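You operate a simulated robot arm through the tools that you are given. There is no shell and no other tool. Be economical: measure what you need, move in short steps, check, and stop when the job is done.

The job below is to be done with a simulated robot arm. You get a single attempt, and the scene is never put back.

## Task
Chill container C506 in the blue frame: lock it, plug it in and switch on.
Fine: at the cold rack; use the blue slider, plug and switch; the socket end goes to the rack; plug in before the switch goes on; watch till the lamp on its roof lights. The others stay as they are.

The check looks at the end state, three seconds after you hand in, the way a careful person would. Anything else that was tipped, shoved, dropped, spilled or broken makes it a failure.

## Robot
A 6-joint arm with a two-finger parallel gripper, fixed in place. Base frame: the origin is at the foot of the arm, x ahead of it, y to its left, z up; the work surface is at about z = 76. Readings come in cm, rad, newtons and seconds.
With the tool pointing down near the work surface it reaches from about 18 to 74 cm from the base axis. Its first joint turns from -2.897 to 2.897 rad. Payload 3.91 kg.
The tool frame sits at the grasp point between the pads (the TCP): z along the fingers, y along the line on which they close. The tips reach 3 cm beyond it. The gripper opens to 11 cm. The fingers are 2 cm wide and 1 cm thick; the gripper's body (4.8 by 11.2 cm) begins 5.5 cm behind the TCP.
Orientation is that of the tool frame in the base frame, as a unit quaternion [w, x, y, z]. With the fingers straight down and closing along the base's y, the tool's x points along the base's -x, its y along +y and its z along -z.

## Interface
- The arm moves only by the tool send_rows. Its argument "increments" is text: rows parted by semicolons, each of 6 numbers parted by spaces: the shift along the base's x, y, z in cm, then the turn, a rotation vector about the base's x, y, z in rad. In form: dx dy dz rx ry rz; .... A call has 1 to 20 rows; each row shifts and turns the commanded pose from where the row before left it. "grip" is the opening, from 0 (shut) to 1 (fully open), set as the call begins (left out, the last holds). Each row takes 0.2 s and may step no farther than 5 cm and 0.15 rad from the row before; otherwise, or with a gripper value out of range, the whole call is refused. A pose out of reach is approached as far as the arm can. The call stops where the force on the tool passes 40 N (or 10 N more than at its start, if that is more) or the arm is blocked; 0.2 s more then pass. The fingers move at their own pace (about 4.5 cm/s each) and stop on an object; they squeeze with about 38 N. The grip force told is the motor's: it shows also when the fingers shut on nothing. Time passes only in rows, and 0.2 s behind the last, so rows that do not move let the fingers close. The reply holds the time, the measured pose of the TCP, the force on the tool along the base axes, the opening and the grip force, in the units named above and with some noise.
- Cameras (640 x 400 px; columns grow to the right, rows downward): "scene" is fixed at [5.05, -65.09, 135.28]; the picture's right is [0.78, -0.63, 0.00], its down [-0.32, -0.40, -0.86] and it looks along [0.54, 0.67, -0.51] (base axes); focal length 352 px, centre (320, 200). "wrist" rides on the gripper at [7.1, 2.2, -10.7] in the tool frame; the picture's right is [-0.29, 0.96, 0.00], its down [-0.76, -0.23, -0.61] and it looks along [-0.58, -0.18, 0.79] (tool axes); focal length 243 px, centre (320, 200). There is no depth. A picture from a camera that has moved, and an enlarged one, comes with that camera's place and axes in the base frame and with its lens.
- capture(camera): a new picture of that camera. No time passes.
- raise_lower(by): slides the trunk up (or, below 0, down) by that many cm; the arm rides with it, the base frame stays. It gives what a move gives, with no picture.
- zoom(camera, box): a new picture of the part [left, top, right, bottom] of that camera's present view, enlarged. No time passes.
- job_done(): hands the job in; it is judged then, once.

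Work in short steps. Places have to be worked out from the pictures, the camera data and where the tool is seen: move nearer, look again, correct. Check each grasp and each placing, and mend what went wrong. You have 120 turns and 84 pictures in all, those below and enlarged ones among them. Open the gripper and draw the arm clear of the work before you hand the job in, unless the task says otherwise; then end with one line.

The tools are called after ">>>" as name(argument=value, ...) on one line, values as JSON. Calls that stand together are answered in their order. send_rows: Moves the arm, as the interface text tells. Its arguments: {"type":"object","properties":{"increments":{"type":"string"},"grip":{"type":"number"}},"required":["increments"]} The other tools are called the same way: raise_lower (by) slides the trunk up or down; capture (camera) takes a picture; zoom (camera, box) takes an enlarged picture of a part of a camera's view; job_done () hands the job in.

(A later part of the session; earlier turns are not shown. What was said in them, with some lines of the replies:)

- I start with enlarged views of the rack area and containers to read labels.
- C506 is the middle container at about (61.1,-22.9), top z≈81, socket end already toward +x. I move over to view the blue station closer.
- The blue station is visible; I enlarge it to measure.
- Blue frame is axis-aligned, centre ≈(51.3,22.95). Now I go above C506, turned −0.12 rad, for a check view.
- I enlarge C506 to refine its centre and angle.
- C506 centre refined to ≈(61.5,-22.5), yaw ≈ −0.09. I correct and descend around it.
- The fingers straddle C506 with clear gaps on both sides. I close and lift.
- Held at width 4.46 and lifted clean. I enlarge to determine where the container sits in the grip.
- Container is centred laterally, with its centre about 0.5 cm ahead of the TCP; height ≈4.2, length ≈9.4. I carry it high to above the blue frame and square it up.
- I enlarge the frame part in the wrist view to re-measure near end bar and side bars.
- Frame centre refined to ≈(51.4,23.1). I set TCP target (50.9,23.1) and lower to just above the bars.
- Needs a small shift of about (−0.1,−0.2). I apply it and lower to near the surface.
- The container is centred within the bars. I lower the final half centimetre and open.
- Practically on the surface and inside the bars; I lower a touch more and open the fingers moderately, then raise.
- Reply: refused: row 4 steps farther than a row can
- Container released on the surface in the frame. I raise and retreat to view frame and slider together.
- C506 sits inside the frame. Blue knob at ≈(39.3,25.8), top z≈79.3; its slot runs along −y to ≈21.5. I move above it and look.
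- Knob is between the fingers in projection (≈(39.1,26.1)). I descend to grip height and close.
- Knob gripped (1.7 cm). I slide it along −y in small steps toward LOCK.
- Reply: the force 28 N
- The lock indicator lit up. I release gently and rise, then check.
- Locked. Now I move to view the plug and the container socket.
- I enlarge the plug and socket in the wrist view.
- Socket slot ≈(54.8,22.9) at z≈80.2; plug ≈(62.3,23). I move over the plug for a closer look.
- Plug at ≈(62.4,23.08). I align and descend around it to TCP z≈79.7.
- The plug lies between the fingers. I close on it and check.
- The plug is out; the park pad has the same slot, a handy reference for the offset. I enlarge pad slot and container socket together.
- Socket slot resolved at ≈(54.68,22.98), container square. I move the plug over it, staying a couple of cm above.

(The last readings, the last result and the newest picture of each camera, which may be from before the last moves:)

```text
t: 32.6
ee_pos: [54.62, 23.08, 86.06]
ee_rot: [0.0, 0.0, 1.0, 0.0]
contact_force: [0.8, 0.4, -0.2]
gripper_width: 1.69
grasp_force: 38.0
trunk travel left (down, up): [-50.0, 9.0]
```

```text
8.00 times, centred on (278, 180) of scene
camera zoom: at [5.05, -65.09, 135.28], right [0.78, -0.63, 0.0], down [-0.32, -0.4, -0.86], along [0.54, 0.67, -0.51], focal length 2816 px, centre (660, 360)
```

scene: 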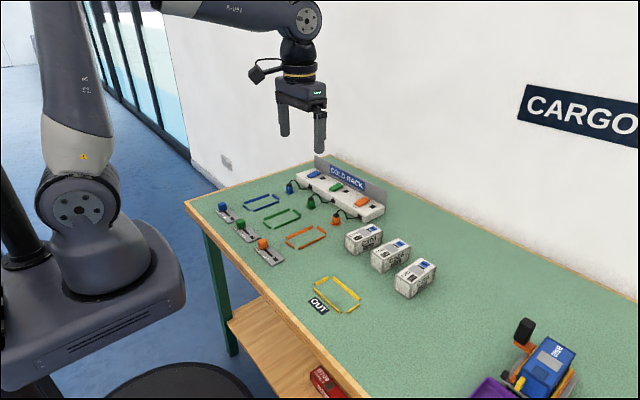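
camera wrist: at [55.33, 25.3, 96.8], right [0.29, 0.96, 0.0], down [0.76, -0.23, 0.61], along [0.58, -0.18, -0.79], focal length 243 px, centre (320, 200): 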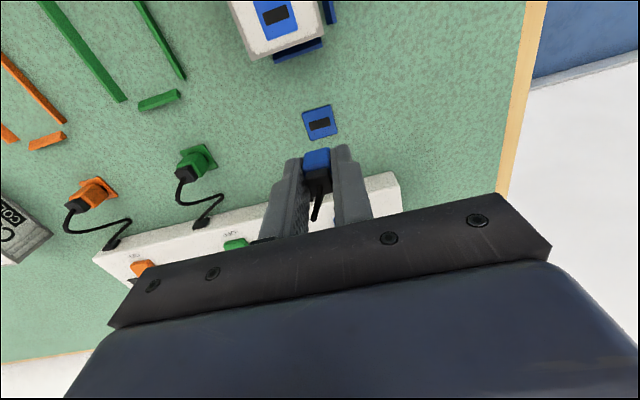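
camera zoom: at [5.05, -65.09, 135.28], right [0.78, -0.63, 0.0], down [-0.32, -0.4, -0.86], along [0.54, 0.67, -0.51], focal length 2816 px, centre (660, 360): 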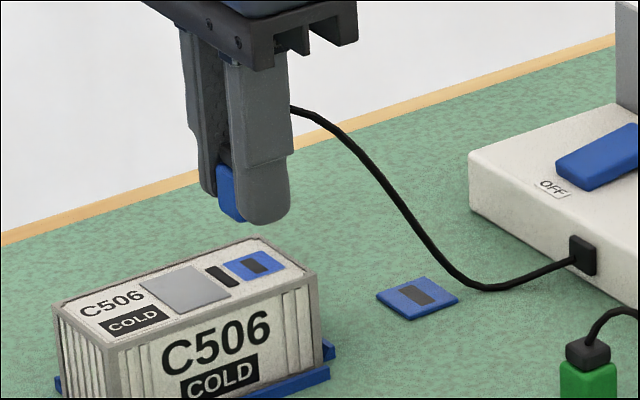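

I correct by (+0.03,−0.15) and lower to just above the socket for another look.

>>> send_rows(increments="0.03 -0.15 -0.5 0 0 0;0 0 -0.6 0 0 0;0 0 0 0 0 0")

>>> zoom(camera="wrist", box=[270, 100, 370, 200])

>>> zoom(camera="scene", box=[240, 160, 300, 200])

```text
t: 33.4
ee_pos: [54.72, 22.82, 84.95]
ee_rot: [0.0, -0.001, 1.0, 0.0]
contact_force: [-0.2, -0.8, -0.1]
gripper_width: 1.67
grasp_force: 37.8
trunk travel left (down, up): [-50.0, 9.0]
```

```text
4.00 times, centred on (320, 150) of wrist
camera zoom: at [47.61, 25.12, 95.63], right [0.29, 0.96, 0.0], down [0.76, -0.23, 0.61], along [0.58, -0.18, -0.79], focal length 970 px, centre (320, 400)
```

zoom: 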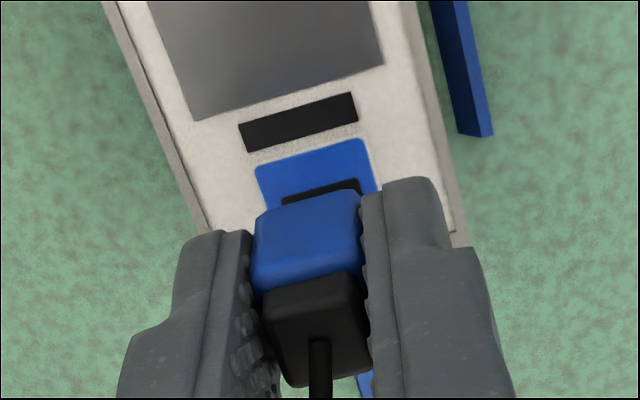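

```text
10.00 times, centred on (270, 180) of scene
camera zoom: at [5.05, -65.09, 135.28], right [0.78, -0.63, 0.0], down [-0.32, -0.4, -0.86], along [0.54, 0.67, -0.51], focal length 3520 px, centre (820, 400)
```

zoom: 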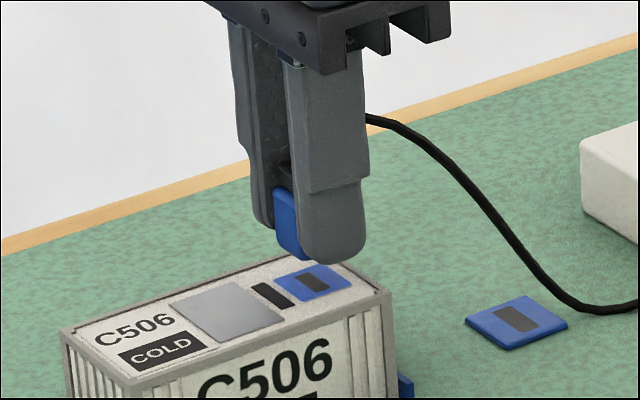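

Aligned within ~0.05 cm. I press down in small steps till contact.

>>> send_rows(increments="0 0.05 -0.4 0 0 0;0 0 -0.3 0 0 0;0 0 -0.3 0 0 0;0 0 -0.2 0 0 0;0 0 0 0 0 0")

>>> zoom(camera="scene", box=[240, 160, 300, 200])

```text
t: 34.6
ee_pos: [54.83, 22.84, 83.77]
ee_rot: [-0.001, 0.0, 1.0, 0.0]
contact_force: [0.9, -0.2, -0.2]
gripper_width: 1.66
grasp_force: 38.1
trunk travel left (down, up): [-50.0, 9.0]
```

```text
10.00 times, centred on (270, 180) of scene
camera zoom: at [5.05, -65.09, 135.28], right [0.78, -0.63, 0.0], down [-0.32, -0.4, -0.86], along [0.54, 0.67, -0.51], focal length 3520 px, centre (820, 400)
```

zoom: 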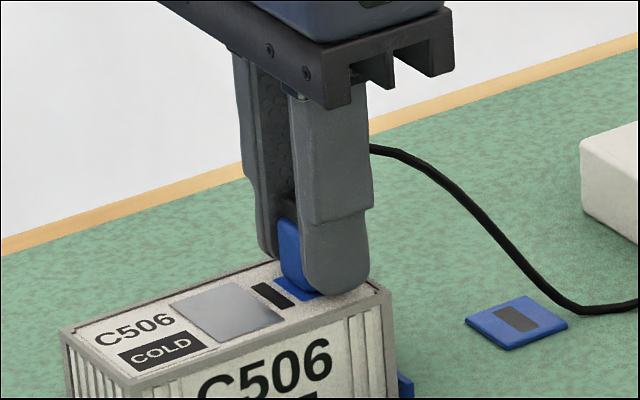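

Nearly seated, no contact yet. I continue in fine steps.

>>> send_rows(increments="0 0 -0.15 0 0 0;0 0 -0.15 0 0 0;0 0 -0.1 0 0 0;0 0 0 0 0 0")

```text
t: 35.6
ee_pos: [54.82, 22.91, 83.62]
ee_rot: [0.002, 0.0, 1.0, 0.0]
contact_force: [1.1, -4.4, 28.1]
gripper_width: 1.67
grasp_force: 37.5
trunk travel left (down, up): [-50.0, 9.0]
```

Contact at TCP z 83.62, matching a seated plug. I look from both cameras.

>>> zoom(camera="scene", box=[250, 170, 295, 200])

>>> zoom(camera="wrist", box=[270, 100, 370, 200])

```text
13.33 times, centred on (272, 185) of scene
camera zoom: at [5.05, -65.09, 135.28], right [0.78, -0.63, 0.0], down [-0.32, -0.4, -0.86], along [0.54, 0.67, -0.51], focal length 4693 px, centre (953, 400)
```

zoom: 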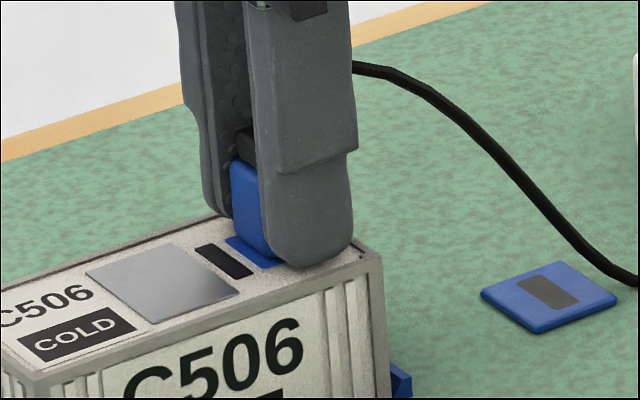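

```text
4.00 times, centred on (320, 150) of wrist
camera zoom: at [47.63, 25.17, 94.27], right [0.29, 0.96, 0.0], down [0.76, -0.23, 0.61], along [0.59, -0.18, -0.79], focal length 970 px, centre (320, 400)
```

zoom: 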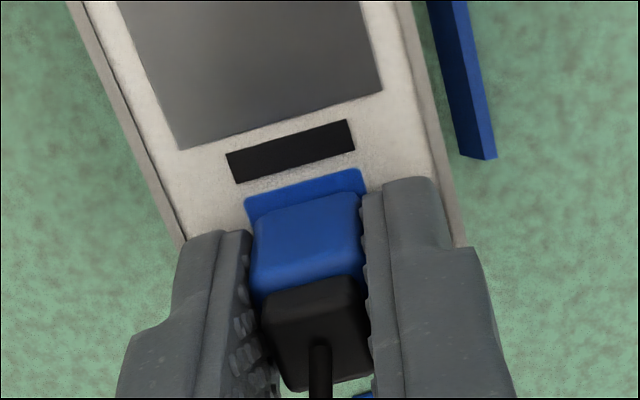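

The plug covers the slot, centred on the blue plate. I press slightly more, then release and rise straight up.

>>> send_rows(increments="0 0 -0.1 0 0 0;0 0 0 0 0 0")

>>> send_rows(increments="0 0 0.25 0 0 0;0 0 0 0 0 0;0 0 0 0 0 0", grip=0.35)

>>> send_rows(increments="0 0 1.5 0 0 0;0 0 3 0 0 0;0 0 3 0 0 0;0 0 3 0 0 0;0 0 3 0 0 0;0 0 0 0 0 0")

>>> zoom(camera="scene", box=[240, 155, 345, 215])

>>> capture(camera="wrist")

```text
t: 36.2
ee_pos: [54.77, 22.9, 83.56]
ee_rot: [0.001, 0.0, 1.0, 0.001]
contact_force: [4.0, -3.4, 32.6]
gripper_width: 1.68
grasp_force: 38.3
trunk travel left (down, up): [-50.0, 9.0]
```

```text
t: 37.0
ee_pos: [54.71, 22.97, 83.54]
ee_rot: [-0.001, 0.0, 1.0, 0.0]
contact_force: [-1.8, 0.3, 17.6]
gripper_width: 3.53
grasp_force: 0.0
trunk travel left (down, up): [-50.0, 9.0]
```

```text
t: 38.4
ee_pos: [54.61, 23.09, 97.07]
ee_rot: [0.0, 0.0, 1.0, 0.001]
contact_force: [0.8, -0.7, 1.1]
gripper_width: 3.86
grasp_force: 0.1
trunk travel left (down, up): [-50.0, 9.0]
```

```text
6.10 times, centred on (292, 185) of scene
camera zoom: at [5.05, -65.09, 135.28], right [0.78, -0.63, 0.0], down [-0.32, -0.4, -0.86], along [0.54, 0.67, -0.51], focal length 2145 px, centre (488, 291)
```

zoom: 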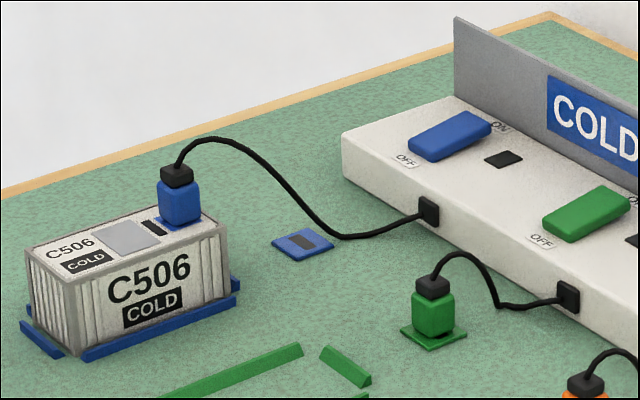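

```text
32 pictures are left
camera wrist: at [47.56, 25.36, 107.83], right [0.29, 0.96, 0.0], down [0.76, -0.23, 0.61], along [0.58, -0.18, -0.79], focal length 243 px, centre (320, 200)
```

wrist: 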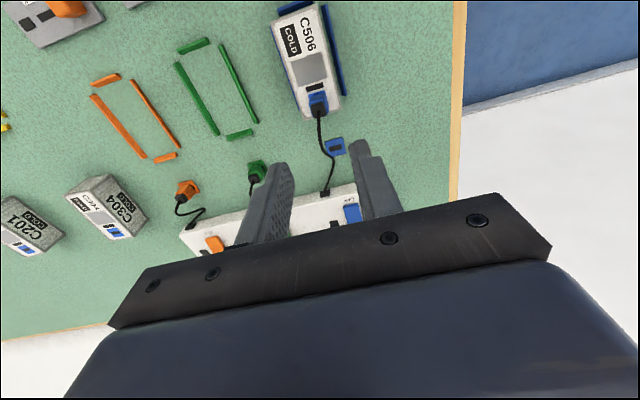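

The plug stands in the socket. I zoom to see whether it's fully seated and how the container sits.

>>> zoom(camera="scene", box=[240, 175, 285, 205])

>>> zoom(camera="wrist", box=[260, 0, 370, 200])

```text
13.33 times, centred on (262, 190) of scene
camera zoom: at [5.05, -65.09, 135.28], right [0.78, -0.63, 0.0], down [-0.32, -0.4, -0.86], along [0.54, 0.67, -0.51], focal length 4693 px, centre (1087, 333)
```

zoom: 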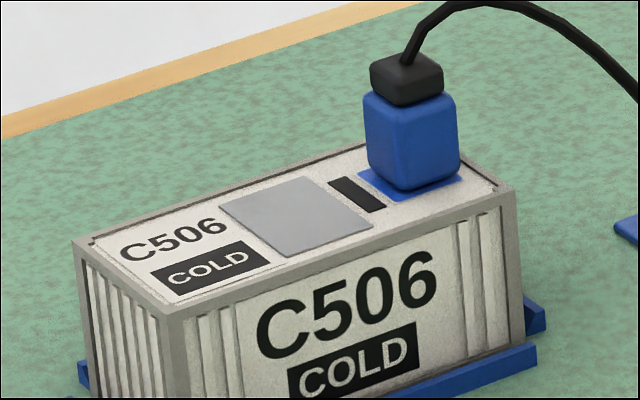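

```text
2.00 times, centred on (315, 100) of wrist
camera zoom: at [47.56, 25.36, 107.83], right [0.29, 0.96, 0.0], down [0.76, -0.23, 0.61], along [0.58, -0.18, -0.79], focal length 485 px, centre (330, 400)
```

zoom: 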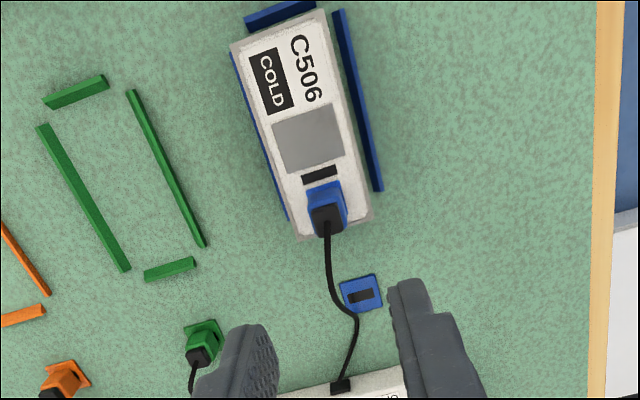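

The plug is flush and the container sits straight inside the frame. Next I look at the blue switch from closer.

>>> send_rows(increments="4 0 0 0 0 0;4 0 0 0 0 0;2 0 0 0 0 0;0 0 0 0 0 0", grip=0.6)

>>> zoom(camera="wrist", box=[230, 90, 410, 240])

>>> zoom(camera="scene", box=[295, 155, 355, 195])

```text
t: 39.4
ee_pos: [64.8, 23.02, 96.92]
ee_rot: [0.001, -0.001, 1.0, 0.0]
contact_force: [0.3, -0.1, 0.0]
gripper_width: 6.61
grasp_force: 0.1
trunk travel left (down, up): [-50.0, 9.0]
```

```text
2.67 times, centred on (320, 165) of wrist
camera zoom: at [57.65, 25.23, 107.72], right [0.29, 0.96, 0.0], down [0.76, -0.23, 0.61], along [0.58, -0.18, -0.79], focal length 647 px, centre (320, 293)
```

zoom: 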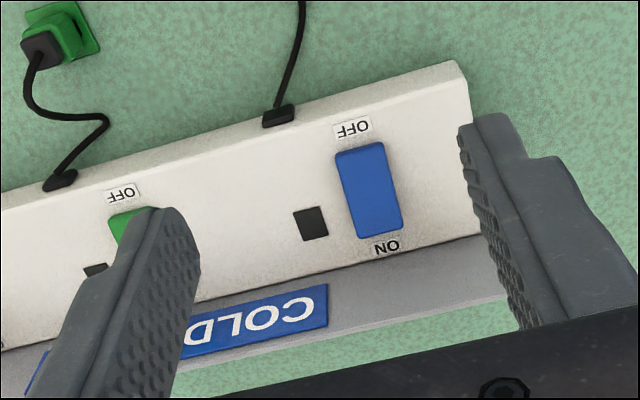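

```text
10.00 times, centred on (325, 175) of scene
camera zoom: at [5.05, -65.09, 135.28], right [0.78, -0.63, 0.0], down [-0.32, -0.4, -0.86], along [0.54, 0.67, -0.51], focal length 3520 px, centre (270, 450)
```

zoom: 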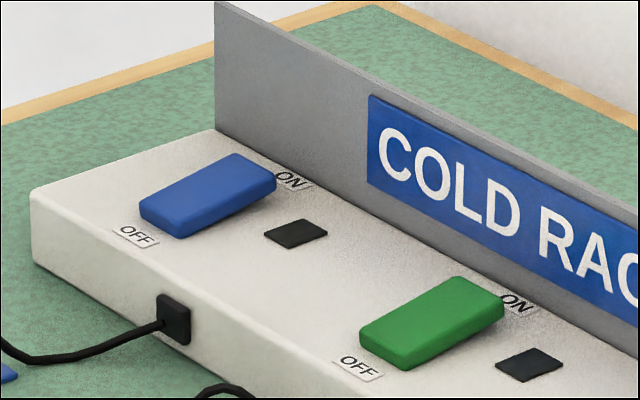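

Rocker spans x≈70.6–74.8 at y≈23.1 with the ON end (far) raised. I close the fingers, tilt the tool 0.5 rad outward for reach, and move above the ON end.

>>> send_rows(increments="0 0 0 0 -0.125 0;0 0 0 0 -0.125 0;0 0 0 0 -0.125 0;0 0 0 0 -0.125 0;3 0 -2 0 0 0;3 0.08 -2 0 0 0;2.4 0 -2.5 0 0 0;0 0 0 0 0 0", grip=0)

>>> zoom(camera="scene", box=[255, 120, 375, 200])

>>> capture(camera="wrist")

```text
t: 41.2
ee_pos: [73.29, 23.09, 90.4]
ee_rot: [0.247, 0.0, 0.969, 0.0]
contact_force: [-0.1, 0.2, 0.3]
gripper_width: 0.0
grasp_force: 37.3
trunk travel left (down, up): [-50.0, 9.0]
```

```text
5.00 times, centred on (315, 160) of scene
camera zoom: at [5.05, -65.09, 135.28], right [0.78, -0.63, 0.0], down [-0.32, -0.4, -0.86], along [0.54, 0.67, -0.51], focal length 1760 px, centre (345, 400)
```

zoom: 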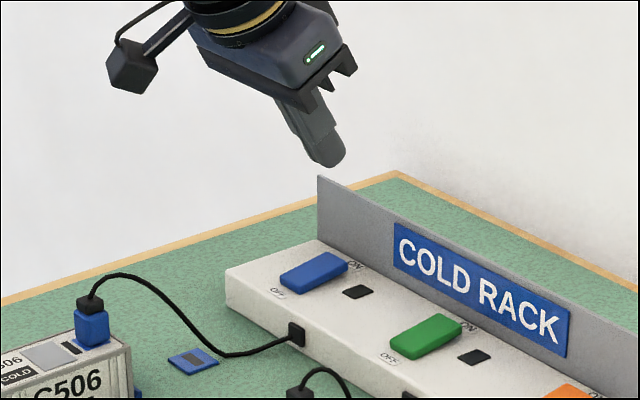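

```text
26 pictures are left
camera wrist: at [61.79, 25.32, 96.34], right [0.26, 0.96, 0.14], down [0.38, -0.23, 0.9], along [0.89, -0.18, -0.42], focal length 243 px, centre (320, 200)
```

wrist: 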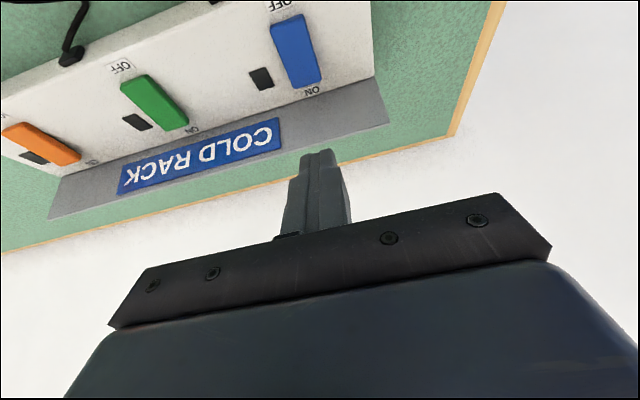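

Aligned over the ON end. I descend to just above the rocker and check.

>>> send_rows(increments="0 0.08 -2.5 0 0 0;0 0 -2 0 0 0;0 0 -1 0 0 0;0 0 0 0 0 0")

>>> zoom(camera="scene", box=[285, 135, 375, 195])

```text
t: 42.2
ee_pos: [73.07, 23.16, 84.84]
ee_rot: [0.247, 0.0, 0.969, -0.001]
contact_force: [0.6, -0.6, -0.3]
gripper_width: 0.02
grasp_force: 37.5
trunk travel left (down, up): [-50.0, 9.0]
```

```text
6.67 times, centred on (330, 165) of scene
camera zoom: at [5.05, -65.09, 135.28], right [0.78, -0.63, 0.0], down [-0.32, -0.4, -0.86], along [0.54, 0.67, -0.51], focal length 2346 px, centre (253, 433)
```

zoom: 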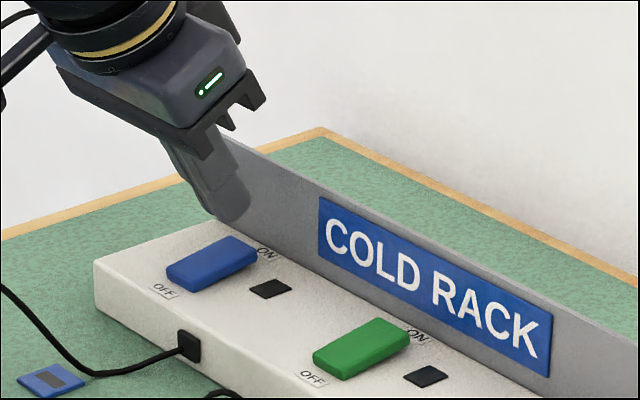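

The tip is over the ON end. I press down in small steps.

>>> send_rows(increments="0.3 0 -0.5 0 0 0;0 0 -0.4 0 0 0;0 0 -0.3 0 0 0;0 0 -0.3 0 0 0;0 0 -0.3 0 0 0;0 0 -0.3 0 0 0;0 0 0 0 0 0")

>>> zoom(camera="scene", box=[240, 135, 360, 215])

```text
t: 43.8
ee_pos: [73.42, 23.16, 82.97]
ee_rot: [0.248, 0.0, 0.969, 0.0]
contact_force: [1.3, -1.2, 2.3]
gripper_width: 0.0
grasp_force: 38.1
trunk travel left (down, up): [-50.0, 9.0]
```

```text
5.00 times, centred on (300, 175) of scene
camera zoom: at [5.05, -65.09, 135.28], right [0.78, -0.63, 0.0], down [-0.32, -0.4, -0.86], along [0.54, 0.67, -0.51], focal length 1760 px, centre (420, 325)
```

zoom: 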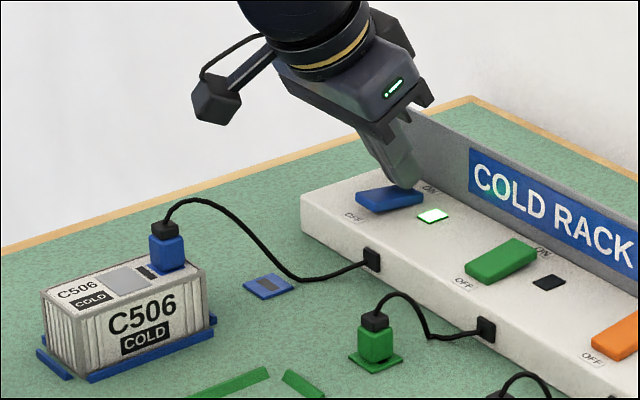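

The rocker tipped and the rack indicator lit. I press a hair more, then back off upward and wait for the roof lamp.

>>> send_rows(increments="0 0 -0.15 0 0 0;0 0 -0.1 0 0 0;0 0 0 0 0 0;0 0 1.5 0 0 0;0 0 3 0 0 0;0 0 4 0 0 0;-2 0 4 0 0 0;-3 0 0 0 0 0;0 0 0 0 0 0;0 0 0 0 0 0;0 0 0 0 0 0")

>>> zoom(camera="scene", box=[240, 135, 360, 215])

```text
t: 46.2
ee_pos: [68.37, 23.08, 95.22]
ee_rot: [0.247, 0.0, 0.969, 0.0]
contact_force: [-0.2, 0.3, -0.2]
gripper_width: 0.0
grasp_force: 37.7
trunk travel left (down, up): [-50.0, 9.0]
```

```text
5.00 times, centred on (300, 175) of scene
camera zoom: at [5.05, -65.09, 135.28], right [0.78, -0.63, 0.0], down [-0.32, -0.4, -0.86], along [0.54, 0.67, -0.51], focal length 1760 px, centre (420, 325)
```

zoom: 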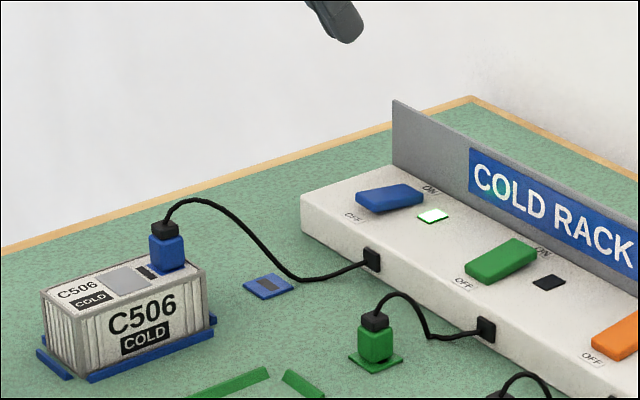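

Switch stays ON with its lamp lit; the roof lamp is still dark. I straighten the tool, withdraw and let time pass.

>>> send_rows(increments="0 0 2 0 0.125 0;0 0 2 0 0.125 0;0 0 2 0 0.125 0;0 0 2 0 0.125 0;-4 -2 1 0 0 0;-4 -3 1 0 0 0;-4 -3 1 0 0 0;-4 -3 0 0 0 0;-4 -3 0 0 0 0;0 -4 0 0 0 0;0 -4 0 0 0 0;0 0 0 0 0 0;0 0 0 0 0 0;0 0 0 0 0 0;0 0 0 0 0 0;0 0 0 0 0 0;0 0 0 0 0 0", grip=0.9)

>>> zoom(camera="scene", box=[200, 140, 360, 245])

```text
refused: row 6 steps farther than a row can; nothing moved
```

```text
3.81 times, centred on (280, 192) of scene
camera zoom: at [5.05, -65.09, 135.28], right [0.78, -0.63, 0.0], down [-0.32, -0.4, -0.86], along [0.54, 0.67, -0.51], focal length 1341 px, centre (472, 229)
```

zoom: 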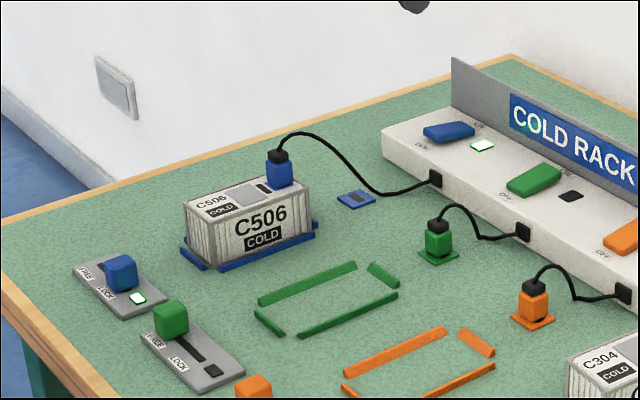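

One row was over the step limit; I resend with shorter steps.

>>> send_rows(increments="0 0 2 0 0.125 0;0 0 2 0 0.125 0;0 0 2 0 0.125 0;0 0 2 0 0.125 0;-3 -2 1 0 0 0;-3 -3 1 0 0 0;-3 -3 0 0 0 0;-3 -3 0 0 0 0;-3 -3 0 0 0 0;0 -4 0 0 0 0;0 -4 0 0 0 0;0 0 0 0 0 0;0 0 0 0 0 0;0 0 0 0 0 0;0 0 0 0 0 0;0 0 0 0 0 0;0 0 0 0 0 0", grip=0.9)

>>> zoom(camera="scene", box=[200, 140, 360, 245])

```text
t: 49.8
ee_pos: [53.18, 0.97, 105.39]
ee_rot: [0.001, 0.0, 1.0, 0.0]
contact_force: [1.1, -0.2, 0.3]
gripper_width: 9.88
grasp_force: 0.1
trunk travel left (down, up): [-50.0, 9.0]
```

```text
3.81 times, centred on (280, 192) of scene
camera zoom: at [5.05, -65.09, 135.28], right [0.78, -0.63, 0.0], down [-0.32, -0.4, -0.86], along [0.54, 0.67, -0.51], focal length 1341 px, centre (472, 229)
```

zoom: 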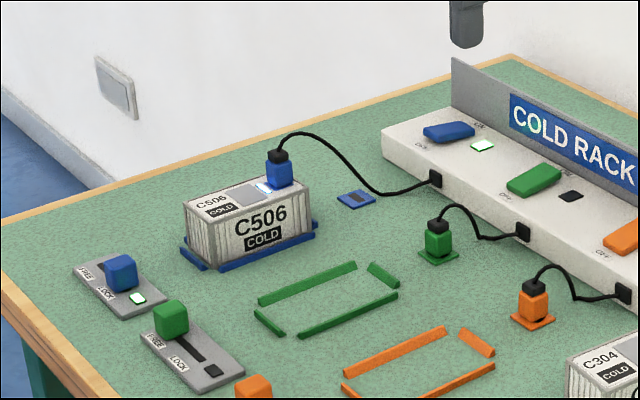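

The roof lamp seems lit now; I confirm with a close zoom and a whole view.

>>> zoom(camera="scene", box=[240, 172, 285, 207])

>>> capture(camera="scene")

```text
11.43 times, centred on (262, 190) of scene
camera zoom: at [5.05, -65.09, 135.28], right [0.78, -0.63, 0.0], down [-0.32, -0.4, -0.86], along [0.54, 0.67, -0.51], focal length 4023 px, centre (977, 320)
```

zoom: 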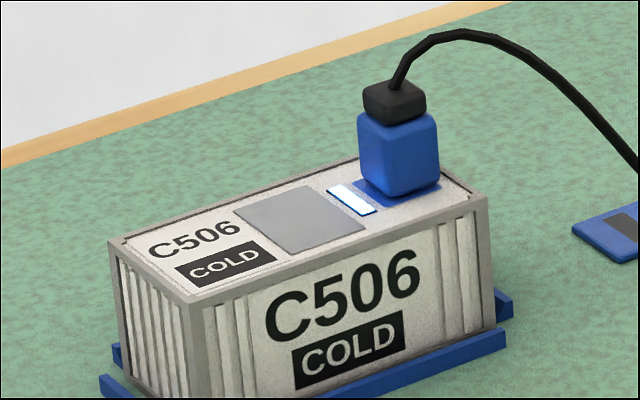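

```text
19 pictures are left
```

scene: 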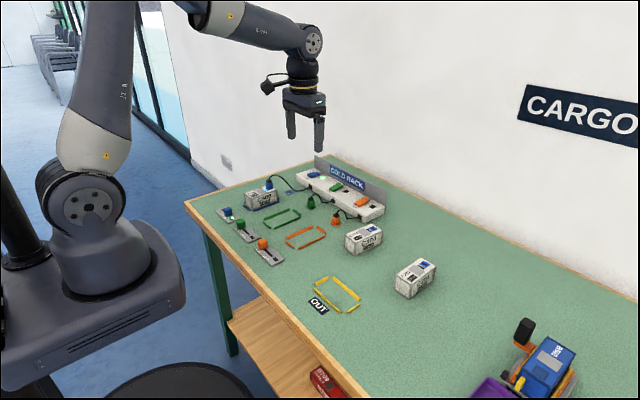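

The roof lamp is lit, lock and switch indicators are on, everything else is untouched, and the arm is clear with the gripper open. I hand in.

>>> job_done()

```text
The job is handed in.
```

C506 is in the blue frame with its socket end toward the rack. It is locked, plugged in and switched on, and its roof lamp is lit.
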